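You operate a simulated robot arm through the tools that you are given. There is no shell and no other tool.

The job below is to be done with a simulated two-armed robot. You get a single attempt, and the scene is never put back.

Task
Open the chiller door, take the small grey jug and leave it on the bottom chiller shelf, then shut the door. Switch the orange lever on the teal trolley off. Put the pot marked "Soy" from the beige trolley top on top of the medium block there and the pot labelled "Water" on the teal trolley top. Put the small steel cup on the navy bench top. Put the teal bowl in the inside of the steel basin. The order is free. Set down upright: small grey jug, cup, small steel cup. The orange lever on the teal trolley goes to its stop.

Only the result counts: the job must be done as asked and must still hold three seconds after the hand-in. Knocking over, shifting, dropping, spilling or breaking anything else fails it.

Robot
Two 7-joint arms with two-finger parallel grippers on one trunk, on a base that moves. Base frame: it is fixed to the floor where the robot stands at the start and does not move with it; the origin is under the middle of the robot, x ahead of it, y to its left, z up. Lengths are in mm, angles in degrees, forces in N, time in s.
The left shoulder is at the start at [30, 119, 960], the right one opposite. With the tool pointing down near the work surface each hand reaches from about 260 to 680 mm from the robot's upright axis, wherever it stands, measured 20 degrees to its own side. Places, roughly: bottom chiller shelf [-2600, 900, 600]; chiller door [-2400, 1100, 1000]; inside of the steel basin [900, 7500, 600]; medium block (10x8x5 cm) [-2500, 3600, 800]; navy bench top [-900, 5300, 800]; orange lever on the teal trolley [-2500, 3000, 700]; small grey jug (14x9x12 cm) [-2800, 3000, 800]; small steel cup (10x6x6 cm) [1800, 5000, 900]; tall cream cup, tall orange cup, tall teal cup [-2250, 3250, 750]; teal bowl (13x13x6 cm) [2100, 5400, 900]; teal trolley top [-2900, 3000, 800]. Payload 3.43 kg a hand.
The TCP of each hand is the grasp point between the finger pads, 30 mm short of the fingertips. In the tool frame z runs along the fingers and y along their closing line. The gripper opens to 94 mm. The fingers are 28 mm wide and 10 mm thick; the gripper's body (50 by 96 mm) begins 55 mm behind the TCP.
Orientation is that of the tool frame in the base frame, as a unit quaternion [w, x, y, z]. With the fingers straight down and closing along the base's y, the tool's x points along the base's -x, its y along +y and its z along -z.

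Tools
- The arms move only by the tool drive_tool. It takes "left_series", "right_series" or both (then of equal length, played together; a hand with none holds still); each is a list of rows, each an object (a shift or turn left out is 0, a gripper value left out holds the last) with "hand": the opening, from 0 (shut) to 1 (fully open); "linear": the shift along the base's x, y, z in cm, a list of three; "delta_rot": the turn, a rotation vector about the base's x, y, z in degrees, a list of three. In form: [{"hand": hand, "linear": [x, y, z], "delta_rot": [rx, ry, rz]}, ...]. A call has 1 to 20 rows; each row shifts and turns the commanded pose from where the row before left it. Each row takes 0.2 s and may step no farther than 50 mm and 8.6 degrees from the row before; otherwise, or with a gripper value out of range, the whole call is refused. A pose out of reach is approached as far as the arm can. The call stops where the force on the tool passes 40 N (or 10 N more than at its start, if that is more) or the arm is blocked; 0.2 s more then pass. The fingers move at their own pace (about 72 mm/s each) and stop on an object; they squeeze with about 37 N. The grip force told is the motor's: it shows also when the fingers shut on nothing. Time passes only in rows, and 0.2 s behind the last, so rows that do not move let the fingers close. The reply holds the time, the measured pose of the TCP, the force on the tool along the base axes, the opening and the grip force, in the units named above and with some noise, with the torque about the TCP (base axes, N m) and any sound that the robot's microphone picked up.
- Cameras (640 x 400 px; columns grow to the right, rows downward): "scene" is now at [51.7, -15.3, 1676.9]; the picture's right is [-0.17, -0.99, 0.00], its down [-0.65, 0.11, -0.75] and it looks along [0.74, -0.13, -0.66] (base axes); focal length 258 px, centre (320, 200). "left" rides on the left gripper at [76, -14, -103] in its tool frame; the picture's right is [0.18, 0.98, 0.00], its down [-0.75, 0.14, -0.64] and it looks along [-0.63, 0.12, 0.77] (tool axes); focal length 243 px, centre (320, 200). "right" rides on the right gripper at [76, 14, -102] in its tool frame; the picture's right is [-0.18, 0.98, 0.00], its down [-0.75, -0.14, -0.64] and it looks along [-0.63, -0.12, 0.77] (tool axes); focal length 243 px, centre (320, 200). There is no depth. A picture from a camera that has moved, and an enlarged one, comes with that camera's place and axes in the base frame and with its lens.
- camera(camera): a new picture of that camera. It takes no simulated time.
- move_column(by): moves the trunk up (or, below 0, down) by that many mm; the arms and the scene camera ride with it, the base frame stays. It gives what a move gives, with no picture.
- roll_base(legs): drives the robot by 1 to 6 legs, each [ahead, turn to the left] in mm and degrees, along the robot's own axes; the way and the turn of a leg run together, so that a leg with both is an arc; at most 1500 mm and 180 degrees a leg. The arms and the cameras ride along, it lands a little off, and it stops where it bumps. It gives what a move gives.
- pan_tilt(pan, tilt): turns the head with the scene camera to pan (to the left, within 143 degrees either way) and tilt (down, from -29 to 69), counted from straight ahead of the robot. It gives what a move gives.
- close_up(camera, box): a new picture of the part [left, top, right, bottom] of that camera's present view, enlarged. It takes no simulated time.
- sign_off(): hands the job in; it is judged then, once.

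Places have to be worked out from the pictures, the camera data and where the tool is seen. Open the grippers and draw the arms clear of the work before you hand the job in, unless the task says otherwise.

The tools are called as name(argument=value, ...) on one line, values as JSON. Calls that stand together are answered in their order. drive_tool: Moves the arms, as the interface text tells. Its arguments: {"type":"object","properties":{"left_series":{"type":"array"},"right_series":{"type":"array"}},"required":[]} The other tools are called the same way: move_column (by) moves the trunk up or down; roll_base (legs) drives the base; pan_tilt (pan, tilt) turns the head that bears the scene camera; camera (camera) takes a picture; close_up (camera, box) takes an enlarged picture of a part of a camera's view; sign_off () hands the job in.

At the start:

```text
time_s: 0.0
left_position: [395.1, 168.1, 1216.0]
left_tcp_rot: [-0.001, 0.0, 1.0, 0.0]
left_contact_force: [-0.6, 0.2, 0.1]
left_moment: [0.0, 0.0, -0.01]
left_width: 94.0
left_grip_force: 0.1
right_position: [436.1, -235.7, 1186.4]
right_tcp_rot: [0.001, 0.0, 1.0, 0.0]
right_contact_force: [0.0, 0.3, 0.4]
right_moment: [0.0, -0.02, 0.01]
right_width: 93.7
right_grip_force: 0.1
trunk travel left (down, up): [-225.0, 185.0]
robot x, y, heading: [-1.3, 1.7, -0.0]
head pan, tilt (commanded): [-9.7, 41.3]
```

scene: 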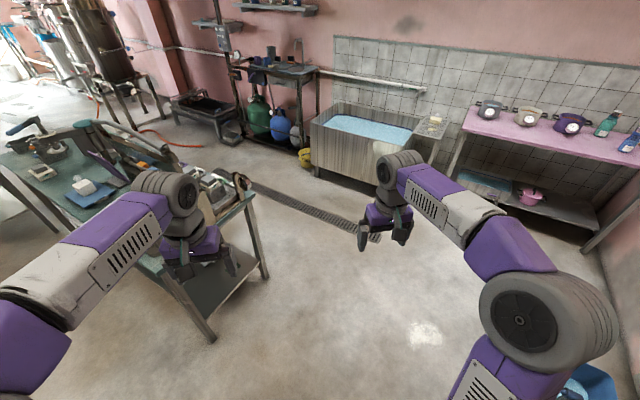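
right: 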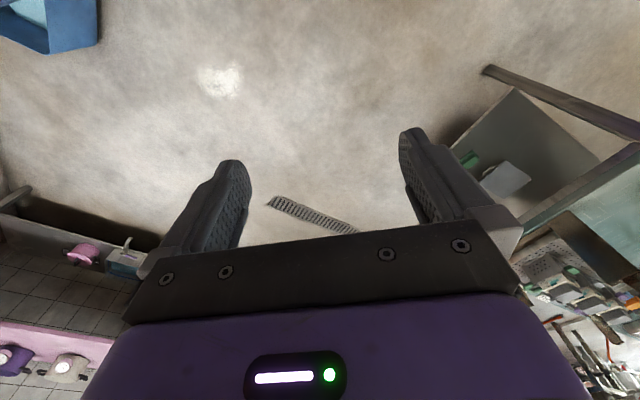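
left: 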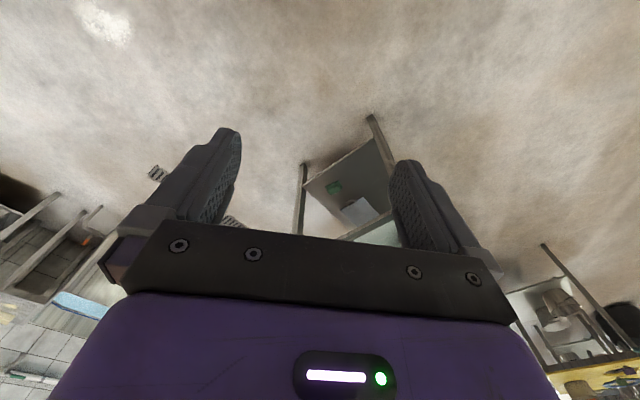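

The start pictures show a workshop-like room ahead; the work places lie behind and to the left. I'll turn the head to the left to look at the way there.

pan_tilt(pan=70, tilt=20)

camera(camera="scene")

pan_tilt(pan=140, tilt=20)

camera(camera="scene")

```text
time_s: 1.5
left_position: [395.0, 167.5, 1216.8]
left_tcp_rot: [-0.001, 0.0, 1.0, -0.001]
left_contact_force: [-0.2, 0.7, 0.9]
left_moment: [-0.01, -0.01, 0.01]
left_width: 94.1
left_grip_force: 0.0
right_position: [436.9, -235.1, 1186.8]
right_tcp_rot: [0.0, 0.0, 1.0, 0.001]
right_contact_force: [0.2, -0.1, 0.0]
right_moment: [0.0, 0.0, -0.01]
right_width: 94.1
right_grip_force: 0.0
trunk travel left (down, up): [-225.0, 185.0]
robot x, y, heading: [1.6, 2.4, 0.3]
head pan, tilt (commanded): [70.0, 20.0]
```

```text
taken
camera scene: at [0.7, 86.3, 1710.2], right [0.94, -0.34, 0.0], down [-0.12, -0.32, -0.94], along [0.32, 0.88, -0.34], focal length 258 px, centre (320, 200)
```

scene: 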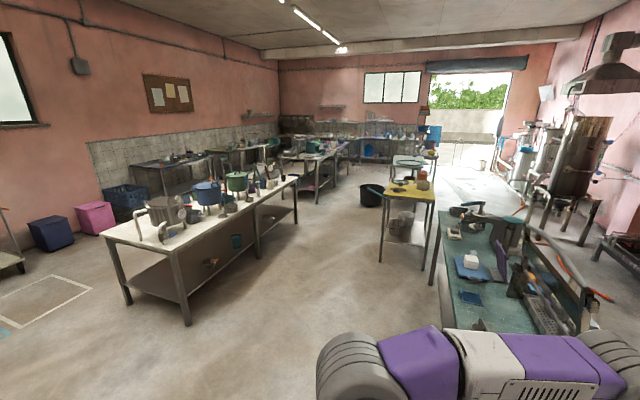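

```text
time_s: 2.9
left_position: [396.0, 168.3, 1216.0]
left_tcp_rot: [0.0, 0.0, 1.0, 0.0]
left_contact_force: [0.1, -0.3, -0.2]
left_moment: [-0.01, -0.02, -0.01]
left_width: 93.9
left_grip_force: 0.0
right_position: [436.0, -234.4, 1187.4]
right_tcp_rot: [0.0, 0.0, 1.0, -0.001]
right_contact_force: [0.7, -0.3, 0.8]
right_moment: [0.0, -0.01, 0.01]
right_width: 94.1
right_grip_force: 0.2
trunk travel left (down, up): [-225.0, 185.0]
robot x, y, heading: [-0.6, 2.0, 0.2]
head pan, tilt (commanded): [140.0, 20.0]
```

```text
taken
camera scene: at [-102.5, 58.7, 1710.2], right [0.64, 0.77, 0.0], down [0.26, -0.22, -0.94], along [-0.72, 0.6, -0.34], focal length 258 px, centre (320, 200)
```

scene: 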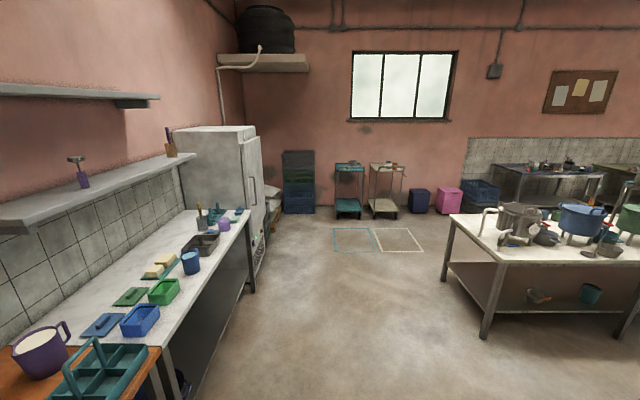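

The room is turned about 40° to the base frame: the back wall with the trolleys lies along heading ~140°, and the chiller stands left of that aisle. I'll turn left 140° on the spot (nothing within ~0.6 m) and look ahead again.

roll_base(legs=[[0, 140]])

pan_tilt(pan=0, tilt=20)

camera(camera="scene")

```text
time_s: 9.1
left_position: [-410.9, 122.2, 1215.7]
left_tcp_rot: [0.0, 0.941, -0.337, 0.0]
left_contact_force: [0.1, 0.0, 0.2]
left_moment: [0.01, -0.01, 0.03]
left_width: 94.1
left_grip_force: 0.0
right_position: [-185.5, 458.5, 1185.7]
right_tcp_rot: [0.0, 0.941, -0.338, -0.001]
right_contact_force: [-0.3, -0.2, 1.4]
right_moment: [0.0, -0.02, -0.01]
right_width: 93.8
right_grip_force: 0.1
trunk travel left (down, up): [-225.0, 185.0]
robot x, y, heading: [-0.6, -1.2, 140.4]
head pan, tilt (commanded): [140.0, 20.0]
```

```text
time_s: 11.4
left_position: [-411.8, 121.8, 1215.7]
left_tcp_rot: [0.0, 0.941, -0.338, 0.0]
left_contact_force: [0.1, -0.4, -0.5]
left_moment: [0.01, -0.03, 0.01]
left_width: 94.3
left_grip_force: 0.1
right_position: [-186.0, 457.2, 1187.0]
right_tcp_rot: [0.0, 0.941, -0.339, 0.0]
right_contact_force: [0.2, -0.1, -0.3]
right_moment: [0.02, 0.01, 0.01]
right_width: 94.1
right_grip_force: 0.0
trunk travel left (down, up): [-225.0, 185.0]
robot x, y, heading: [1.7, 3.7, 140.3]
head pan, tilt (commanded): [0.0, 20.0]
```

```text
taken
camera scene: at [-49.9, 38.9, 1710.2], right [0.64, 0.77, 0.0], down [0.26, -0.22, -0.94], along [-0.72, 0.6, -0.34], focal length 258 px, centre (320, 200)
```

scene: 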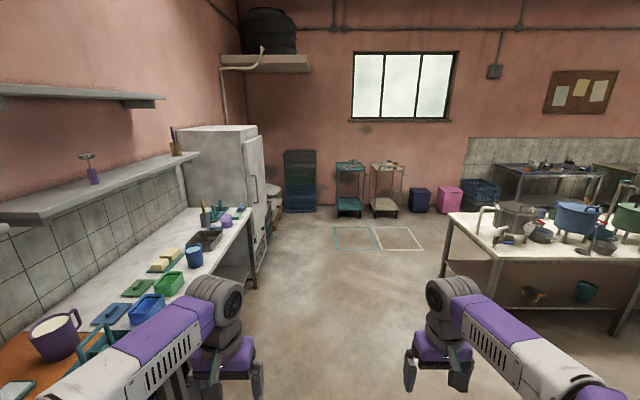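

Heading is now along the aisle. Let me enlarge the trolleys and the chiller.

close_up(camera="scene", box=[270, 140, 430, 240])

close_up(camera="scene", box=[160, 110, 320, 290])

```text
4.00 times, centred on (350, 190) of scene
camera zoom: at [-49.9, 38.9, 1710.2], right [0.64, 0.77, 0.0], down [0.26, -0.22, -0.94], along [-0.72, 0.6, -0.34], focal length 1032 px, centre (200, 240)
```

zoom: 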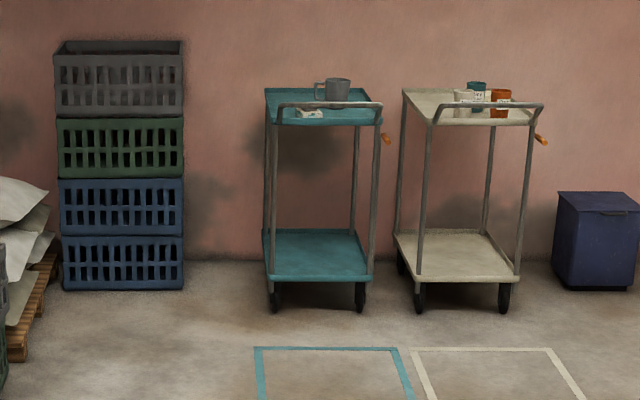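

```text
2.22 times, centred on (240, 200) of scene
camera zoom: at [-49.9, 38.9, 1710.2], right [0.64, 0.77, 0.0], down [0.26, -0.22, -0.94], along [-0.72, 0.6, -0.34], focal length 573 px, centre (498, 200)
```

zoom: 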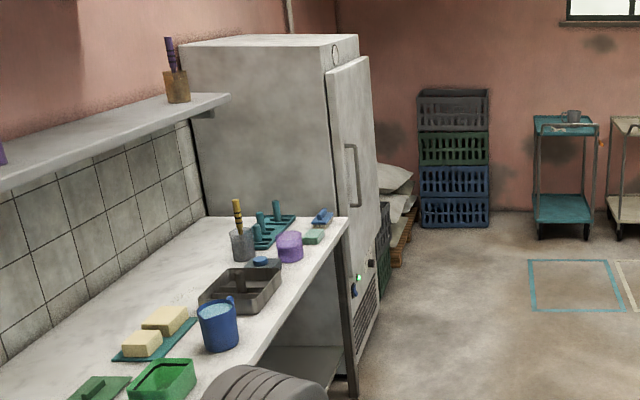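

The aisle is free between the counter and the central table. I'll drive 1400 mm ahead and look at the chiller from nearer.

roll_base(legs=[[1400, 0]])

pan_tilt(pan=35, tilt=25)

camera(camera="scene")

pan_tilt(pan=-15, tilt=20)

camera(camera="scene")

```text
time_s: 18.4
left_position: [-1498.7, 1019.2, 1215.3]
left_tcp_rot: [0.0, 0.941, -0.337, 0.0]
left_contact_force: [-0.5, 0.6, -0.2]
left_moment: [-0.01, 0.0, 0.03]
left_width: 94.1
left_grip_force: 0.0
right_position: [-1273.6, 1355.9, 1185.7]
right_tcp_rot: [0.0, 0.941, -0.338, 0.0]
right_contact_force: [-0.5, -1.0, 0.1]
right_moment: [-0.01, 0.0, -0.01]
right_width: 94.0
right_grip_force: 0.1
trunk travel left (down, up): [-225.0, 185.0]
robot x, y, heading: [-1087.6, 897.6, 140.7]
head pan, tilt (commanded): [0.0, 20.0]
```

```text
time_s: 19.4
left_position: [-1499.8, 1019.6, 1217.2]
left_tcp_rot: [-0.001, 0.941, -0.338, 0.0]
left_contact_force: [-0.6, -0.5, -0.2]
left_moment: [0.02, 0.0, -0.02]
left_width: 93.8
left_grip_force: 0.0
right_position: [-1274.3, 1355.7, 1186.0]
right_tcp_rot: [0.0, 0.941, -0.338, 0.0]
right_contact_force: [-0.5, 0.4, -0.7]
right_moment: [0.02, 0.01, -0.01]
right_width: 93.9
right_grip_force: 0.0
trunk travel left (down, up): [-225.0, 185.0]
robot x, y, heading: [-1087.5, 896.3, 140.5]
head pan, tilt (commanded): [35.0, 25.0]
```

```text
taken
camera scene: at [-1157.3, 884.4, 1702.1], right [0.08, 1.0, 0.0], down [0.42, -0.03, -0.91], along [-0.9, 0.07, -0.42], focal length 258 px, centre (320, 200)
```

scene: 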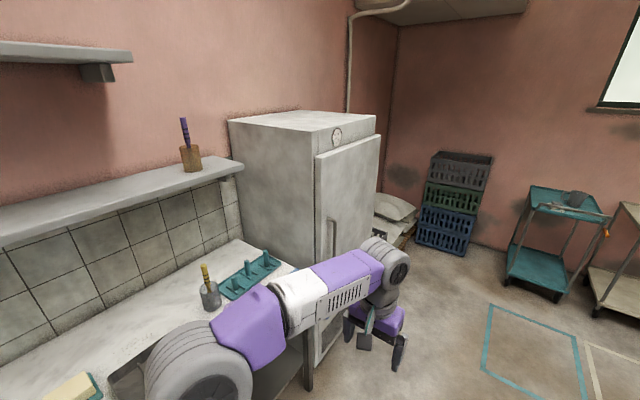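

```text
time_s: 20.6
left_position: [-1499.6, 1019.0, 1216.8]
left_tcp_rot: [0.0, 0.941, -0.338, 0.0]
left_contact_force: [-0.3, -0.4, 0.1]
left_moment: [-0.02, 0.05, -0.01]
left_width: 94.0
left_grip_force: 0.0
right_position: [-1273.3, 1355.0, 1187.9]
right_tcp_rot: [0.0, 0.941, -0.338, 0.0]
right_contact_force: [0.4, -0.5, -0.6]
right_moment: [0.0, -0.01, -0.03]
right_width: 93.8
right_grip_force: 0.1
trunk travel left (down, up): [-225.0, 185.0]
robot x, y, heading: [-1090.2, 900.5, 140.4]
head pan, tilt (commanded): [-15.0, 20.0]
```

```text
taken
camera scene: at [-1119.6, 952.8, 1710.2], right [0.81, 0.58, 0.0], down [0.2, -0.28, -0.94], along [-0.55, 0.76, -0.34], focal length 258 px, centre (320, 200)
```

scene: 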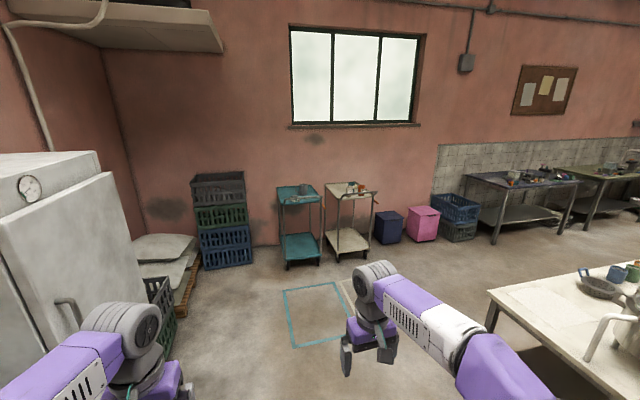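

From two views, the door handle triangulates to about [-2223, 1030], z 880–1100, with the door hinged at its far side (direction ~140.5°). I'll drive on 720 mm and turn left 90° to face the door from just beside its swing.

roll_base(legs=[[720, 0], [0, 90]])

pan_tilt(pan=-20, tilt=35)

camera(camera="scene")

```text
time_s: 28.3
left_position: [-1769.6, 945.8, 1216.6]
left_tcp_rot: [0.0, 0.906, 0.423, 0.0]
left_contact_force: [-0.2, 0.4, 0.0]
left_moment: [-0.01, -0.02, 0.0]
left_width: 94.1
left_grip_force: 0.0
right_position: [-2105.6, 1172.9, 1186.7]
right_tcp_rot: [0.0, 0.906, 0.422, 0.001]
right_contact_force: [-0.5, 0.8, -0.5]
right_moment: [0.02, 0.02, 0.0]
right_width: 94.0
right_grip_force: 0.1
trunk travel left (down, up): [-225.0, 185.0]
robot x, y, heading: [-1646.1, 1354.0, -130.0]
head pan, tilt (commanded): [-15.0, 20.0]
```

```text
time_s: 29.1
left_position: [-1769.8, 945.3, 1215.7]
left_tcp_rot: [0.0, 0.906, 0.422, 0.0]
left_contact_force: [-0.5, 0.2, -0.8]
left_moment: [0.01, 0.0, -0.02]
left_width: 93.9
left_grip_force: 0.0
right_position: [-2104.3, 1173.5, 1187.2]
right_tcp_rot: [0.0, 0.906, 0.422, 0.0]
right_contact_force: [-0.3, 0.0, 0.0]
right_moment: [0.0, -0.01, 0.03]
right_width: 94.0
right_grip_force: 0.1
trunk travel left (down, up): [-225.0, 185.0]
robot x, y, heading: [-1644.7, 1351.4, -129.9]
head pan, tilt (commanded): [-20.0, 35.0]
```

```text
taken
camera scene: at [-1702.1, 1334.0, 1686.4], right [-0.5, 0.87, 0.0], down [0.5, 0.29, -0.82], along [-0.71, -0.41, -0.57], focal length 258 px, centre (320, 200)
```

scene: 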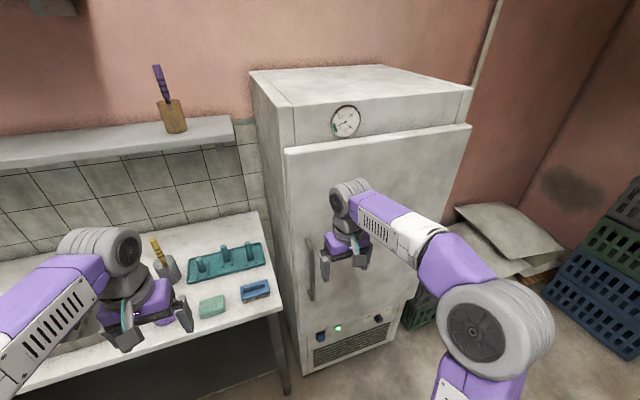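

The door with its vertical handle is now in front, to the right hand's side. I'll enlarge the handle and take the right hand's picture.

close_up(camera="scene", box=[240, 110, 480, 400])

camera(camera="right")

```text
1.38 times, centred on (360, 255) of scene
camera zoom: at [-1702.1, 1334.0, 1686.4], right [-0.5, 0.87, 0.0], down [0.5, 0.29, -0.82], along [-0.71, -0.41, -0.57], focal length 356 px, centre (265, 124)
```

zoom: 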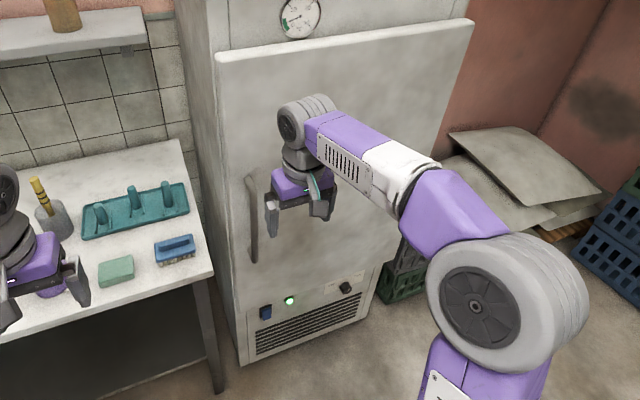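

```text
taken
camera right: at [-2045.0, 1223.4, 1288.4], right [0.63, -0.77, 0.0], down [-0.59, -0.49, 0.64], along [-0.5, -0.41, -0.77], focal length 243 px, centre (320, 200)
```

right: 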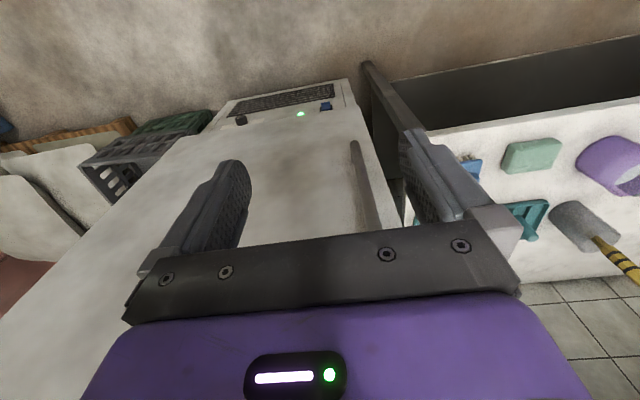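

The handle works out to about [-2195, 1018], z 810–1118; that is 609 mm ahead and 208 mm right of the robot. I'll tip the right gripper forward to horizontal while lowering it to z ≈ 965, staying short of the handle.

drive_tool(right_series=[{"hand": 1, "linear": [0.034, -0.38, -2.0], "delta_rot": [-6.277, 5.248, 0]}, {"linear": [0.034, -0.38, -2.0], "delta_rot": [-6.277, 5.248, 0]}, {"linear": [0.034, -0.38, -2.0], "delta_rot": [-6.277, 5.248, 0]}, {"linear": [0.034, -0.38, -2.0], "delta_rot": [-6.277, 5.248, 0]}, {"linear": [0.034, -0.38, -2.0], "delta_rot": [-6.277, 5.248, 0]}, {"linear": [0.034, -0.38, -2.0], "delta_rot": [-6.277, 5.248, 0]}, {"linear": [0.034, -0.38, -2.0], "delta_rot": [-6.277, 5.248, 0]}, {"linear": [0.034, -0.38, -2.0], "delta_rot": [-6.277, 5.248, 0]}, {"linear": [0.034, -0.38, -2.0], "delta_rot": [-6.277, 5.248, 0]}, {"linear": [0.034, -0.38, -2.0], "delta_rot": [-6.277, 5.248, 0]}, {"linear": [0.034, -0.38, -2.0], "delta_rot": [-6.277, 5.248, 0]}])

camera(camera="right")

close_up(camera="scene", box=[240, 110, 480, 400])

```text
time_s: 31.7
left_position: [-1768.0, 943.0, 1216.0]
left_tcp_rot: [0.0, 0.907, 0.422, 0.0]
left_contact_force: [0.7, -0.5, 0.6]
left_moment: [0.03, 0.01, 0.0]
left_width: 94.1
left_grip_force: 0.1
right_position: [-2129.0, 1148.6, 1037.0]
right_tcp_rot: [0.233, 0.644, 0.411, -0.602]
right_contact_force: [-0.3, 0.3, -0.5]
right_moment: [0.02, 0.02, -0.03]
right_width: 94.3
right_grip_force: 0.1
right hand out of reach, approached as far as the arm can: row 6, 9, 10, 11
trunk travel left (down, up): [-225.0, 185.0]
robot x, y, heading: [-1644.3, 1355.4, -130.1]
head pan, tilt (commanded): [-20.0, 35.0]
stopped in row 11 (right hand): the arm was blocked; the commanded pose is now the measured one
```

```text
taken
camera right: at [-2063.9, 1241.3, 976.0], right [0.81, -0.59, -0.01], down [0.31, 0.4, 0.86], along [-0.5, -0.7, 0.51], focal length 243 px, centre (320, 200)
```

right: 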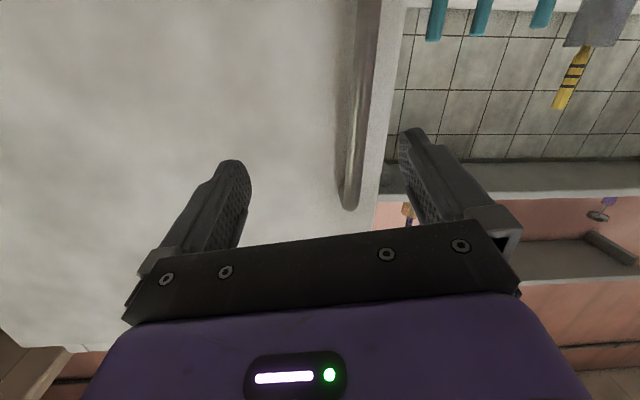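

```text
1.38 times, centred on (360, 255) of scene
camera zoom: at [-1701.4, 1331.9, 1686.4], right [-0.5, 0.87, 0.0], down [0.5, 0.29, -0.82], along [-0.71, -0.41, -0.57], focal length 356 px, centre (265, 124)
```

zoom: 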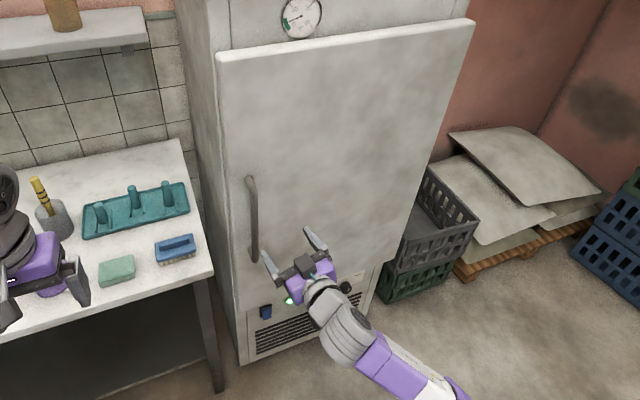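

The tool now points forward, pitched ~10° down, and the picture shows the handle about 40 mm to the tool's +y side and ~140 mm ahead. I'll shift sideways and advance part of the way, then look.

drive_tool(right_series=[{"hand": 1, "linear": [1.6, -1.1, -0.4]}, {"linear": [1.6, -1.1, -0.4]}, {"linear": [-1.2, -1.6, -0.35]}, {"linear": [-1.2, -1.6, -0.35]}, {"linear": [-1.2, -1.6, -0.35]}, {"linear": [0, 0, 0]}])

camera(camera="right")

close_up(camera="scene", box=[270, 200, 430, 300])

```text
time_s: 33.1
left_position: [-1768.6, 946.4, 1217.3]
left_tcp_rot: [0.001, 0.906, 0.422, 0.0]
left_contact_force: [0.3, -0.1, 0.5]
left_moment: [0.03, 0.0, 0.02]
left_width: 94.1
left_grip_force: 0.0
right_position: [-2156.2, 1096.0, 1035.9]
right_tcp_rot: [0.234, 0.644, 0.413, -0.6]
right_contact_force: [0.7, -0.4, -0.3]
right_moment: [0.0, 0.02, -0.01]
right_width: 93.7
right_grip_force: 0.1
right hand out of reach, approached as far as the arm can: row 1, 2, 3, 4, 5
trunk travel left (down, up): [-225.0, 185.0]
robot x, y, heading: [-1646.4, 1353.5, -130.2]
head pan, tilt (commanded): [-20.0, 35.0]
```

```text
taken
camera right: at [-2090.2, 1189.8, 975.9], right [0.81, -0.58, -0.01], down [0.3, 0.4, 0.86], along [-0.5, -0.7, 0.5], focal length 243 px, centre (320, 200)
```

right: 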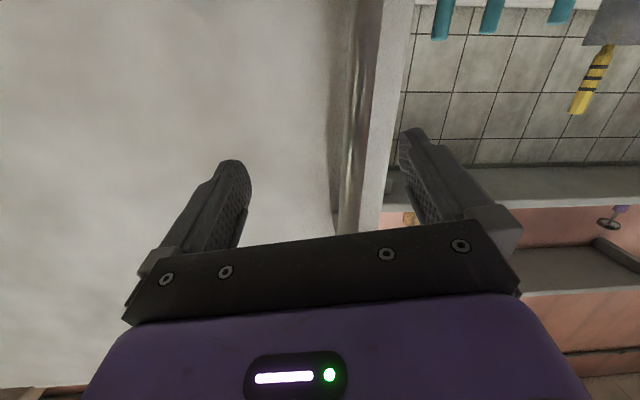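

```text
4.00 times, centred on (350, 250) of scene
camera zoom: at [-1702.0, 1334.5, 1686.4], right [-0.5, 0.87, 0.0], down [0.5, 0.29, -0.82], along [-0.71, -0.41, -0.57], focal length 1032 px, centre (200, 0)
```

zoom: 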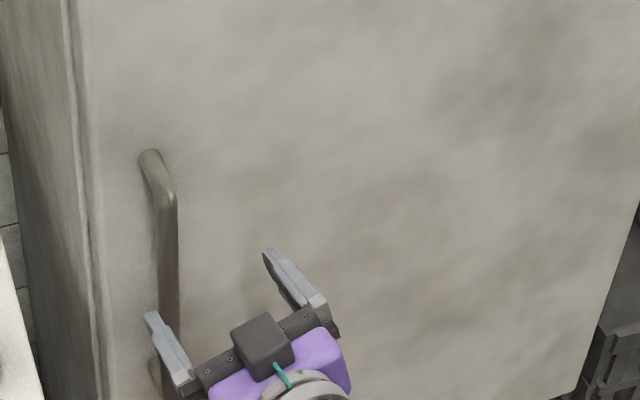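

The arm keeps missing its targets: with the wrist this close to the shoulder it seems folded to a joint limit. I'll back the base up 200 mm to give the arm more room and then level the tool.

roll_base(legs=[[-200, 0]])

drive_tool(right_series=[{"linear": [-2.5, -3.0, 0], "delta_rot": [0, 0, 0]}, {"linear": [-2.5, -3.0, 0]}, {"linear": [-2.5, -3.0, 0]}, {"linear": [0, 0, 0]}])

```text
time_s: 34.7
left_position: [-1639.4, 1099.7, 1216.6]
left_tcp_rot: [0.001, 0.906, 0.423, -0.001]
left_contact_force: [0.1, 0.1, 0.4]
left_moment: [-0.01, 0.0, 0.04]
left_width: 94.1
left_grip_force: 0.0
right_position: [-2026.0, 1249.6, 1035.7]
right_tcp_rot: [0.235, 0.644, 0.413, -0.6]
right_contact_force: [-0.8, 0.4, 0.2]
right_moment: [-0.02, 0.0, -0.02]
right_width: 94.0
right_grip_force: 0.0
trunk travel left (down, up): [-225.0, 185.0]
robot x, y, heading: [-1516.4, 1508.3, -130.2]
head pan, tilt (commanded): [-20.0, 35.0]
```

```text
time_s: 35.7
left_position: [-1640.1, 1099.1, 1216.6]
left_tcp_rot: [0.001, 0.907, 0.422, 0.0]
left_contact_force: [-0.7, 0.0, 0.4]
left_moment: [0.01, 0.01, 0.03]
left_width: 94.2
left_grip_force: 0.1
right_position: [-2102.4, 1158.4, 1036.0]
right_tcp_rot: [0.235, 0.644, 0.412, -0.6]
right_contact_force: [0.6, 0.6, 0.1]
right_moment: [-0.01, 0.01, -0.05]
right_width: 94.0
right_grip_force: 0.1
trunk travel left (down, up): [-225.0, 185.0]
robot x, y, heading: [-1518.6, 1510.1, -130.3]
head pan, tilt (commanded): [-20.0, 35.0]
```

The arm now follows exactly. I'll level the tool (15° turn) and shift it about 33 mm sideways in line with the handle, lowering to z ≈ 985.

drive_tool(right_series=[{"linear": [1.25, -1.05, -2.5], "delta_rot": [-7.2, -1.5, -2.15]}, {"linear": [1.25, -1.05, -2.5], "delta_rot": [-7.2, -1.5, -2.15]}, {"linear": [0, 0, 0]}])

camera(camera="right")

camera(camera="scene")

```text
time_s: 36.5
left_position: [-1640.0, 1099.6, 1215.8]
left_tcp_rot: [0.0, 0.907, 0.422, 0.0]
left_contact_force: [-0.2, 0.0, 0.2]
left_moment: [0.01, 0.04, 0.03]
left_width: 94.0
left_grip_force: 0.1
right_position: [-2153.5, 1178.8, 1028.5]
right_tcp_rot: [0.311, 0.64, 0.318, -0.626]
right_contact_force: [0.0, 1.2, 0.3]
right_moment: [-0.01, -0.03, 0.02]
right_width: 94.1
right_grip_force: 0.1
right hand out of reach, approached as far as the arm can: row 1, 2
trunk travel left (down, up): [-225.0, 185.0]
robot x, y, heading: [-1514.3, 1507.7, -129.9]
head pan, tilt (commanded): [-20.0, 35.0]
```

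```text
taken
camera right: at [-2079.4, 1255.5, 953.9], right [0.78, -0.6, 0.18], down [0.27, 0.59, 0.77], along [-0.56, -0.55, 0.62], focal length 243 px, centre (320, 200)
```

right: 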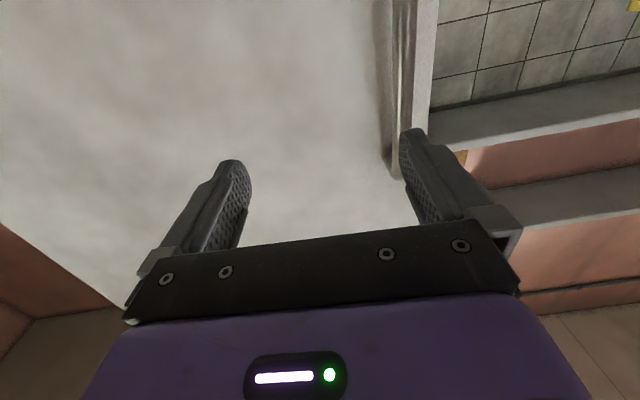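

```text
taken
camera scene: at [-1573.2, 1487.3, 1686.4], right [-0.5, 0.87, 0.0], down [0.5, 0.29, -0.82], along [-0.71, -0.41, -0.57], focal length 258 px, centre (320, 200)
```

scene: 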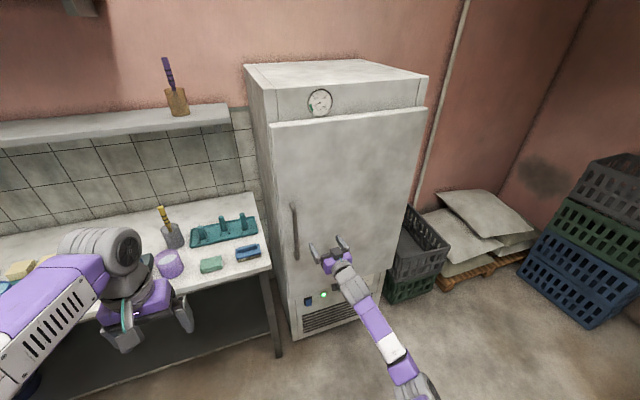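

The level tool is only reachable further to the right, so a joint limit is near. A 45° down-forward tool can straddle the vertical bar just as well, so I'll pitch back 45° and shift left in line with the handle.

drive_tool(right_series=[{"linear": [1.1, -0.92, 0], "delta_rot": [5.75, -4.81, 0]}, {"linear": [1.1, -0.92, 0], "delta_rot": [5.75, -4.81, 0]}, {"linear": [1.1, -0.92, 0], "delta_rot": [5.75, -4.81, 0]}, {"linear": [1.1, -0.92, 0], "delta_rot": [5.75, -4.81, 0]}, {"linear": [1.1, -0.92, 0], "delta_rot": [5.75, -4.81, 0]}, {"linear": [1.1, -0.92, 0], "delta_rot": [5.75, -4.81, 0]}, {"linear": [0, 0, 0]}])

camera(camera="right")

```text
time_s: 38.1
left_position: [-1641.7, 1099.1, 1216.2]
left_tcp_rot: [0.0, 0.906, 0.423, 0.001]
left_contact_force: [0.8, 0.2, 0.3]
left_moment: [0.03, 0.0, 0.02]
left_width: 94.0
left_grip_force: 0.1
right_position: [-2087.2, 1127.1, 1030.1]
right_tcp_rot: [0.166, 0.837, 0.393, -0.343]
right_contact_force: [0.6, 0.1, -0.7]
right_moment: [0.01, 0.0, -0.02]
right_width: 94.1
right_grip_force: 0.0
trunk travel left (down, up): [-225.0, 185.0]
robot x, y, heading: [-1515.9, 1508.9, -129.9]
head pan, tilt (commanded): [-20.0, 35.0]
```

```text
taken
camera right: at [-1996.7, 1215.1, 1048.2], right [0.68, -0.72, 0.14], down [-0.17, 0.03, 0.99], along [-0.72, -0.69, -0.1], focal length 243 px, centre (320, 200)
```

right: 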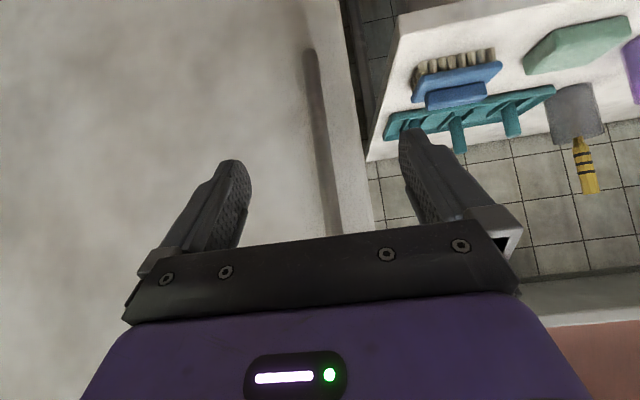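

The tool is at 45° and in line with the handle, ~160 mm short of it. I'll roll the base 90 mm ahead and check the view.

roll_base(legs=[[90, 0]])

camera(camera="right")

close_up(camera="scene", box=[230, 160, 390, 260])

```text
time_s: 39.2
left_position: [-1696.5, 1029.9, 1215.8]
left_tcp_rot: [-0.001, 0.906, 0.423, 0.0]
left_contact_force: [0.1, -0.2, 0.3]
left_moment: [0.06, -0.02, -0.01]
left_width: 94.2
left_grip_force: 0.0
right_position: [-2144.1, 1057.3, 1029.1]
right_tcp_rot: [0.166, 0.836, 0.394, -0.344]
right_contact_force: [-0.1, 0.1, -0.8]
right_moment: [0.02, 0.0, 0.03]
right_width: 94.2
right_grip_force: 0.1
trunk travel left (down, up): [-225.0, 185.0]
robot x, y, heading: [-1574.8, 1440.3, -129.5]
head pan, tilt (commanded): [-20.0, 35.0]
```

```text
taken
camera right: at [-2053.5, 1146.3, 1047.8], right [0.68, -0.72, 0.14], down [-0.17, 0.03, 0.99], along [-0.72, -0.69, -0.1], focal length 243 px, centre (320, 200)
```

right: 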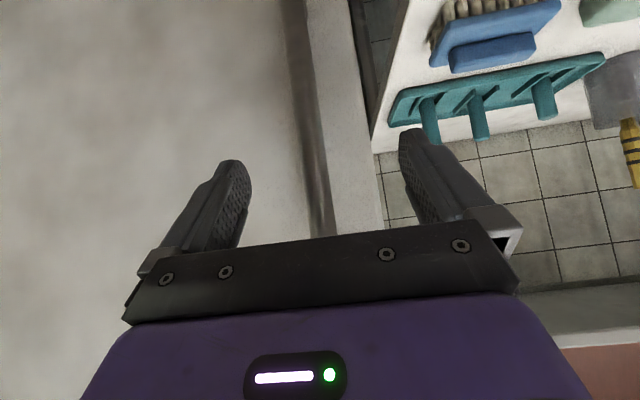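

```text
4.00 times, centred on (310, 210) of scene
camera zoom: at [-1631.0, 1418.8, 1686.3], right [-0.5, 0.87, 0.0], down [0.5, 0.29, -0.82], along [-0.71, -0.41, -0.57], focal length 1032 px, centre (360, 160)
```

zoom: 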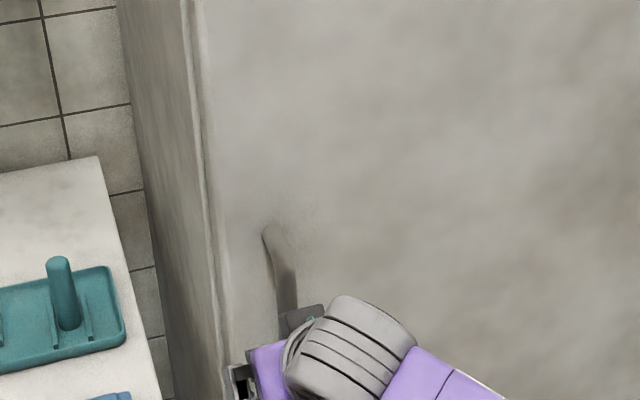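

Intersecting views puts the bar at about [-2200, 1006], i.e. 75 mm ahead and ~10 mm to tool −y. I'll advance 60 mm with the sideways fix and look again.

drive_tool(right_series=[{"linear": [-2.3, -1.9, -0.7]}, {"linear": [-2.2, -2.1, -0.7]}, {"linear": [0, 0, 0]}])

camera(camera="right")

close_up(camera="scene", box=[230, 160, 390, 260])

```text
time_s: 39.7
left_position: [-1697.2, 1032.3, 1217.3]
left_tcp_rot: [0.0, 0.907, 0.422, 0.0]
left_contact_force: [0.4, -1.0, -1.0]
left_moment: [0.07, -0.08, -0.01]
left_width: 94.2
left_grip_force: 0.0
right_position: [-2169.0, 1035.5, 1020.7]
right_tcp_rot: [0.164, 0.837, 0.396, -0.339]
right_contact_force: [23.6, 29.1, 4.7]
right_moment: [-2.1, 1.68, 0.02]
right_width: 94.1
right_grip_force: 0.1
trunk travel left (down, up): [-225.0, 185.0]
robot x, y, heading: [-1570.7, 1445.7, -130.0]
head pan, tilt (commanded): [-20.0, 35.0]
stopped in row 2 (right hand): the force on the tool passed its limit at 145 N (the readings are from after the stop); the commanded pose is now the measured one
```

```text
taken
camera right: at [-2078.9, 1124.7, 1041.1], right [0.68, -0.72, 0.14], down [-0.17, 0.02, 0.98], along [-0.72, -0.69, -0.11], focal length 243 px, centre (320, 200)
```

right: 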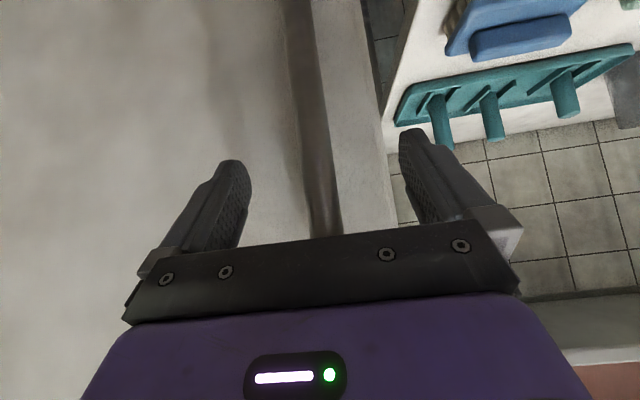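

```text
4.00 times, centred on (310, 210) of scene
camera zoom: at [-1628.5, 1421.8, 1686.5], right [-0.5, 0.87, 0.0], down [0.5, 0.29, -0.82], along [-0.71, -0.41, -0.57], focal length 1032 px, centre (360, 160)
```

zoom: 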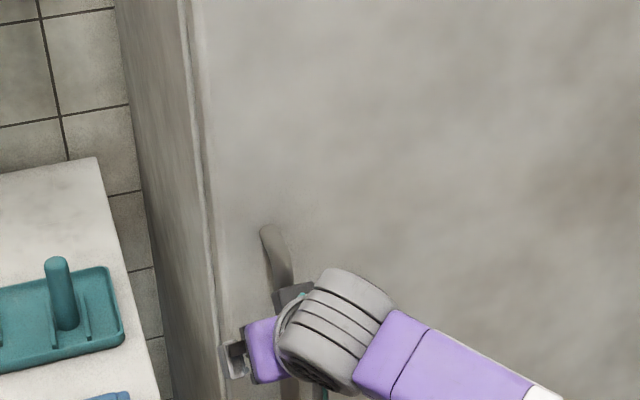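

The push-back acts ~70 mm above the TCP, so the block on top of the gripper has met the bar; the bar should therefore be right at the TCP between the fingers. I'll back off 4 mm and close the hand on it.

drive_tool(right_series=[{"hand": 1, "linear": [0.25, 0.3, 0]}, {"hand": 0, "linear": [0, 0, 0]}, {"hand": 0}, {"hand": 0}, {"hand": 0}, {"hand": 0}])

camera(camera="right")

```text
time_s: 41.1
left_position: [-1696.9, 1030.7, 1215.2]
left_tcp_rot: [0.0, 0.906, 0.423, 0.001]
left_contact_force: [0.3, 0.4, -0.2]
left_moment: [0.0, 0.02, -0.02]
left_width: 93.9
left_grip_force: 0.2
right_position: [-2168.6, 1035.6, 1019.3]
right_tcp_rot: [0.163, 0.838, 0.396, -0.338]
right_contact_force: [3.1, -2.5, -2.7]
right_moment: [-0.06, 0.17, 0.04]
right_width: 22.0
right_grip_force: 44.2
trunk travel left (down, up): [-225.0, 185.0]
robot x, y, heading: [-1573.3, 1443.3, -130.1]
head pan, tilt (commanded): [-20.0, 35.0]
```

```text
taken
camera right: at [-2077.9, 1125.3, 1038.7], right [0.68, -0.72, 0.14], down [-0.17, 0.02, 0.98], along [-0.72, -0.69, -0.11], focal length 243 px, centre (320, 200)
```

right: 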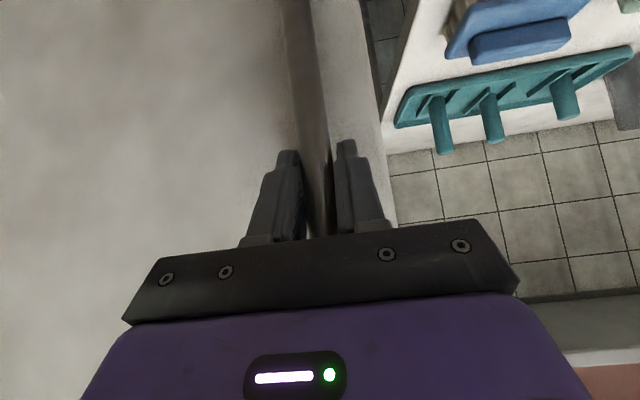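

The bar is gripped (22 mm wide, 44 N). I take the hinge at about 524 mm along the door from the bar, and pull the handle on that arc for the first 18°.

drive_tool(right_series=[{"hand": 0, "linear": [2.13, 3.55, 0], "delta_rot": [0, 0, 4.5]}, {"hand": 0, "linear": [1.84, 3.71, 0], "delta_rot": [0, 0, 4.5]}, {"hand": 0, "linear": [1.55, 3.84, 0], "delta_rot": [0, 0, 4.5]}, {"hand": 0, "linear": [1.25, 3.96, 0], "delta_rot": [0, 0, 4.5]}])

camera(camera="scene")

```text
time_s: 42.1
left_position: [-1695.0, 1030.8, 1215.2]
left_tcp_rot: [0.0, 0.906, 0.422, 0.0]
left_contact_force: [-0.5, -0.2, 0.2]
left_moment: [-0.03, 0.05, 0.03]
left_width: 94.1
left_grip_force: 0.1
right_position: [-2098.7, 1187.9, 1018.8]
right_tcp_rot: [0.215, 0.766, 0.523, -0.306]
right_contact_force: [11.8, -2.9, -6.2]
right_moment: [0.68, 0.14, -0.23]
right_width: 22.1
right_grip_force: 45.0
trunk travel left (down, up): [-225.0, 185.0]
robot x, y, heading: [-1573.4, 1441.4, -130.0]
head pan, tilt (commanded): [-20.0, 35.0]
```

```text
taken
camera scene: at [-1628.1, 1420.0, 1686.4], right [-0.5, 0.87, 0.0], down [0.5, 0.29, -0.82], along [-0.71, -0.41, -0.57], focal length 258 px, centre (320, 200)
```

scene: 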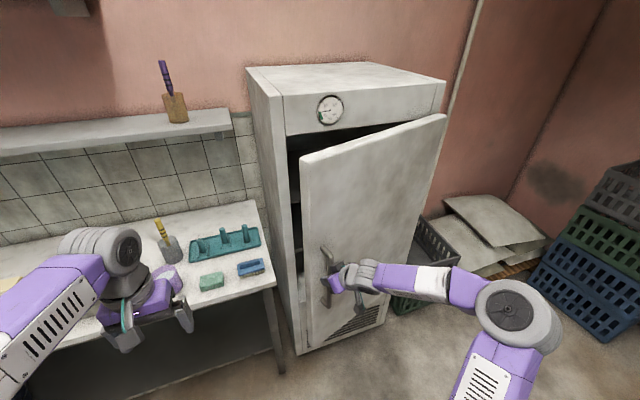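

The door is ajar by ~18° with little force; the side force says the true radius is slightly larger. I'll go on along the arc with a radius of ~547 mm up to ~40°.

drive_tool(right_series=[{"hand": 0, "linear": [1.29, 3.98, 0], "delta_rot": [0, 0, 4.5]}, {"hand": 0, "linear": [0.73, 4.23, 0], "delta_rot": [0, 0, 4.5]}, {"hand": 0, "linear": [0.39, 4.27, 0], "delta_rot": [0, 0, 4.5]}, {"hand": 0, "linear": [0.05, 4.31, 0], "delta_rot": [0, 0, 4.5]}, {"hand": 0, "linear": [-0.3, 4.28, 0], "delta_rot": [0, 0, 4.5]}])

camera(camera="scene")

```text
time_s: 43.3
left_position: [-1697.6, 1032.4, 1216.0]
left_tcp_rot: [0.001, 0.906, 0.423, 0.001]
left_contact_force: [0.2, -0.7, -0.6]
left_moment: [-0.03, 0.0, -0.03]
left_width: 93.7
left_grip_force: 0.1
right_position: [-2081.9, 1399.5, 1018.0]
right_tcp_rot: [0.271, 0.65, 0.66, -0.264]
right_contact_force: [-4.8, 0.7, 6.5]
right_moment: [0.34, 0.07, -0.32]
right_width: 22.1
right_grip_force: 45.1
trunk travel left (down, up): [-225.0, 185.0]
robot x, y, heading: [-1570.7, 1439.3, -130.2]
head pan, tilt (commanded): [-20.0, 35.0]
```

```text
taken
camera scene: at [-1631.1, 1421.3, 1686.5], right [-0.5, 0.87, 0.0], down [0.5, 0.29, -0.82], along [-0.71, -0.41, -0.57], focal length 258 px, centre (320, 200)
```

scene: 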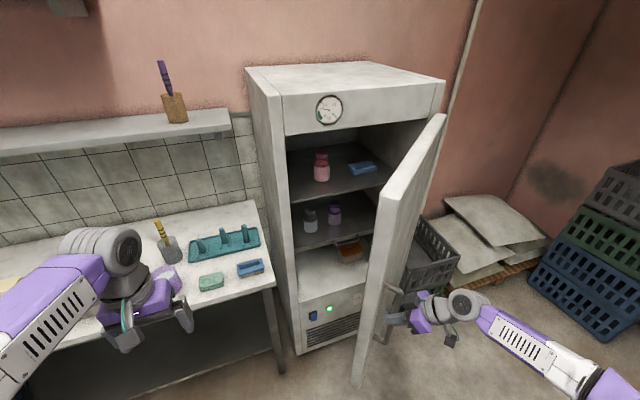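

The door is ~40° open, forces small, and the shelves are visible: the bottom one holds an orange dish. I'll continue the arc to about 67°.

drive_tool(right_series=[{"hand": 0, "linear": [-0.61, 4.26, 0], "delta_rot": [0, 0, 4.5]}, {"hand": 0, "linear": [-0.95, 4.2, 0], "delta_rot": [0, 0, 4.5]}, {"hand": 0, "linear": [-1.28, 4.1, 0], "delta_rot": [0, 0, 4.5]}, {"hand": 0, "linear": [-1.6, 3.99, 0], "delta_rot": [0, 0, 4.5]}, {"hand": 0, "linear": [-1.9, 3.85, 0], "delta_rot": [0, 0, 4.5]}, {"hand": 0, "linear": [-2.2, 3.7, 0], "delta_rot": [0, 0, 4.5]}])

camera(camera="scene")

```text
time_s: 44.7
left_position: [-1700.0, 1029.6, 1215.8]
left_tcp_rot: [0.001, 0.906, 0.423, 0.002]
left_contact_force: [0.8, -0.1, 0.1]
left_moment: [-0.02, 0.01, 0.0]
left_width: 93.9
left_grip_force: 0.1
right_position: [-2169.2, 1637.5, 1019.7]
right_tcp_rot: [0.324, 0.476, 0.795, -0.192]
right_contact_force: [-20.1, -12.4, 6.8]
right_moment: [-0.22, -0.43, -0.25]
right_width: 22.2
right_grip_force: 45.1
trunk travel left (down, up): [-225.0, 185.0]
robot x, y, heading: [-1570.9, 1440.0, -129.8]
head pan, tilt (commanded): [-20.0, 35.0]
```

```text
taken
camera scene: at [-1633.5, 1418.0, 1686.3], right [-0.5, 0.87, 0.0], down [0.5, 0.29, -0.82], along [-0.71, -0.41, -0.58], focal length 258 px, centre (320, 200)
```

scene: 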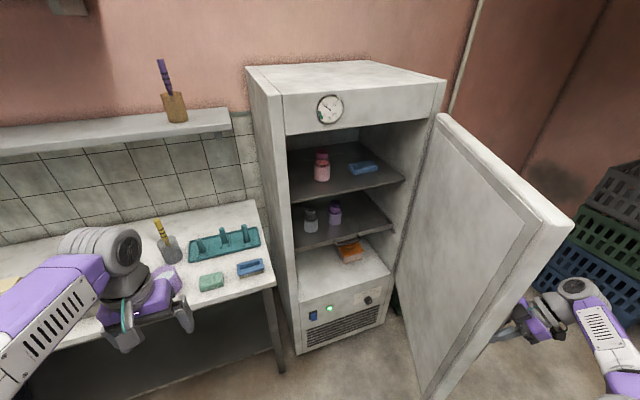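

The door is at ~68°. I'll try three more arc steps toward 80°, correcting the small outward error.

drive_tool(right_series=[{"hand": 0, "linear": [-2.93, 2.96, 0], "delta_rot": [0, 0, 4.5]}, {"hand": 0, "linear": [-2.87, 3.16, 0], "delta_rot": [0, 0, 4.5]}, {"hand": 0, "linear": [-3.1, 2.96, 0], "delta_rot": [0, 0, 4.5]}, {"hand": 0, "linear": [0, 0, 0]}])

camera(camera="scene")

```text
time_s: 45.4
left_position: [-1695.8, 1031.9, 1216.9]
left_tcp_rot: [0.0, 0.906, 0.424, 0.0]
left_contact_force: [0.2, -0.5, 0.1]
left_moment: [-0.03, 0.04, 0.02]
left_width: 94.1
left_grip_force: 0.1
right_position: [-2184.0, 1657.1, 1020.2]
right_tcp_rot: [0.34, 0.409, 0.832, -0.161]
right_contact_force: [-3.9, -3.1, -6.6]
right_moment: [0.02, -0.43, 0.0]
right_width: 21.9
right_grip_force: 45.0
right hand out of reach, approached as far as the arm can: row 2, 3
trunk travel left (down, up): [-225.0, 185.0]
robot x, y, heading: [-1570.0, 1443.0, -130.0]
head pan, tilt (commanded): [-20.0, 35.0]
stopped in row 3 (right hand): the force on the tool passed its limit at 44 N (the readings are from after the stop); the commanded pose is now the measured one
```

```text
taken
camera scene: at [-1629.9, 1420.0, 1686.2], right [-0.5, 0.87, 0.0], down [0.5, 0.29, -0.82], along [-0.71, -0.41, -0.57], focal length 258 px, centre (320, 200)
```

scene: 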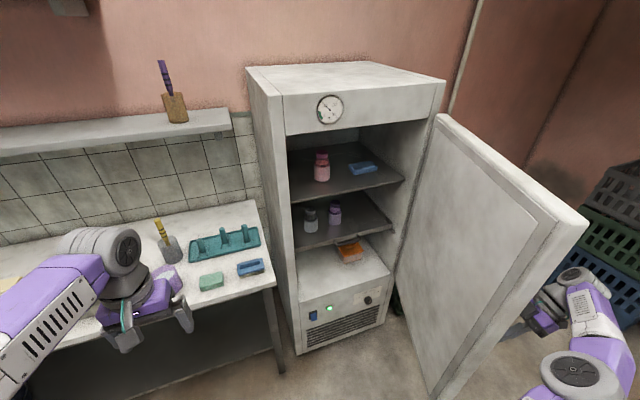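

The right arm has reached its limit with the door at ~75°. I'll open the hand and raise the trunk 150 mm so the fingers slide up clear of the bar.

drive_tool(right_series=[{"hand": 1, "linear": [0, 0, 0]}, {"hand": 1}, {"hand": 1}, {"hand": 1}])

move_column(by=160)

camera(camera="scene")

```text
time_s: 46.4
left_position: [-1697.5, 1030.9, 1216.1]
left_tcp_rot: [0.0, 0.906, 0.423, 0.0]
left_contact_force: [0.6, 0.6, -0.3]
left_moment: [-0.02, 0.01, 0.04]
left_width: 94.2
left_grip_force: 0.0
right_position: [-2183.8, 1657.5, 1021.6]
right_tcp_rot: [0.34, 0.41, 0.831, -0.161]
right_contact_force: [0.2, -0.2, -0.2]
right_moment: [0.01, -0.01, 0.01]
right_width: 94.3
right_grip_force: 0.0
trunk travel left (down, up): [-225.0, 185.0]
robot x, y, heading: [-1569.0, 1440.1, -130.0]
head pan, tilt (commanded): [-20.0, 35.0]
```

```text
time_s: 48.3
left_position: [-1697.0, 1032.1, 1376.1]
left_tcp_rot: [0.0, 0.906, 0.423, 0.0]
left_contact_force: [-0.2, 0.2, 0.7]
left_moment: [0.0, 0.0, -0.02]
left_width: 93.7
left_grip_force: 0.1
right_position: [-2183.8, 1658.3, 1181.9]
right_tcp_rot: [0.34, 0.409, 0.831, -0.16]
right_contact_force: [0.4, 0.4, 0.2]
right_moment: [0.0, -0.02, 0.02]
right_width: 93.6
right_grip_force: 0.1
trunk travel left (down, up): [-385.0, 25.0]
robot x, y, heading: [-1568.4, 1439.2, -129.9]
head pan, tilt (commanded): [-20.0, 35.0]
```

```text
taken
camera scene: at [-1629.9, 1420.1, 1846.2], right [-0.5, 0.87, 0.0], down [0.5, 0.29, -0.82], along [-0.71, -0.41, -0.57], focal length 258 px, centre (320, 200)
```

scene: 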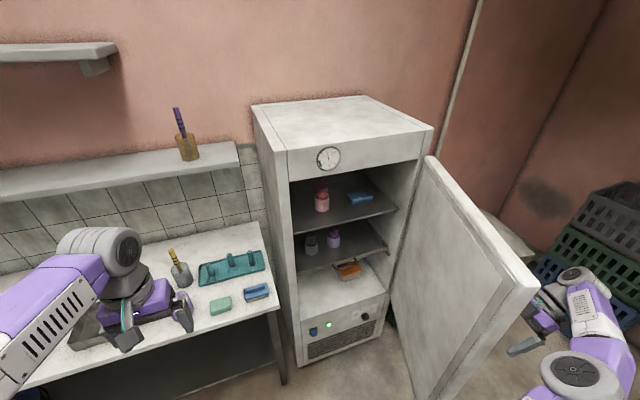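

The door stays where it is. I'll back the base off 200 mm so the right hand clears the door edge, then bring that hand back in front of the robot.

roll_base(legs=[[-200, 0]])

camera(camera="scene")

```text
time_s: 49.9
left_position: [-1571.2, 1181.1, 1376.5]
left_tcp_rot: [0.001, 0.906, 0.423, -0.001]
left_contact_force: [0.2, -0.6, 0.9]
left_moment: [-0.01, 0.01, 0.0]
left_width: 93.7
left_grip_force: 0.1
right_position: [-2057.5, 1808.8, 1180.7]
right_tcp_rot: [0.34, 0.41, 0.831, -0.161]
right_contact_force: [-0.1, -0.6, -0.4]
right_moment: [0.01, -0.01, -0.03]
right_width: 93.8
right_grip_force: 0.0
trunk travel left (down, up): [-385.0, 25.0]
robot x, y, heading: [-1444.3, 1592.7, -130.2]
head pan, tilt (commanded): [-20.0, 35.0]
```

```text
taken
camera scene: at [-1503.4, 1570.7, 1846.4], right [-0.5, 0.87, 0.0], down [0.5, 0.29, -0.82], along [-0.71, -0.41, -0.57], focal length 258 px, centre (320, 200)
```

scene: 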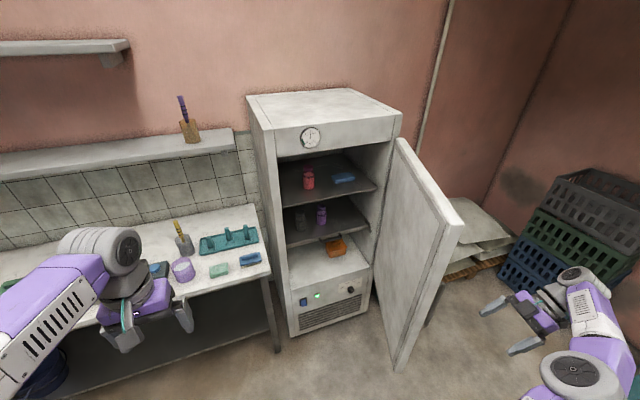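

Clear of the door. A close look at the chiller's inside tells me the bottom shelf's space.

close_up(camera="scene", box=[240, 110, 480, 370])

```text
1.54 times, centred on (360, 240) of scene
camera zoom: at [-1503.4, 1570.7, 1846.4], right [-0.5, 0.87, 0.0], down [0.5, 0.29, -0.82], along [-0.71, -0.41, -0.57], focal length 397 px, centre (258, 138)
```

zoom: 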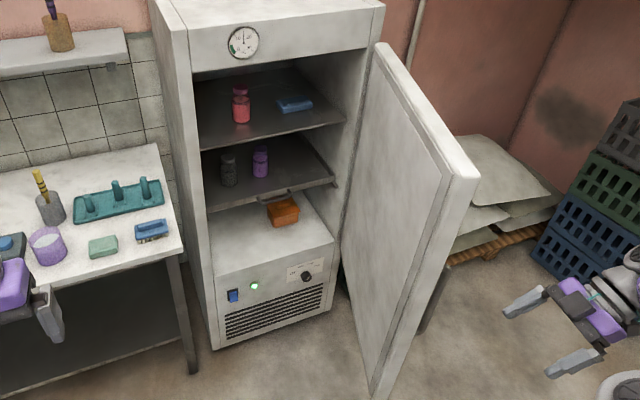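

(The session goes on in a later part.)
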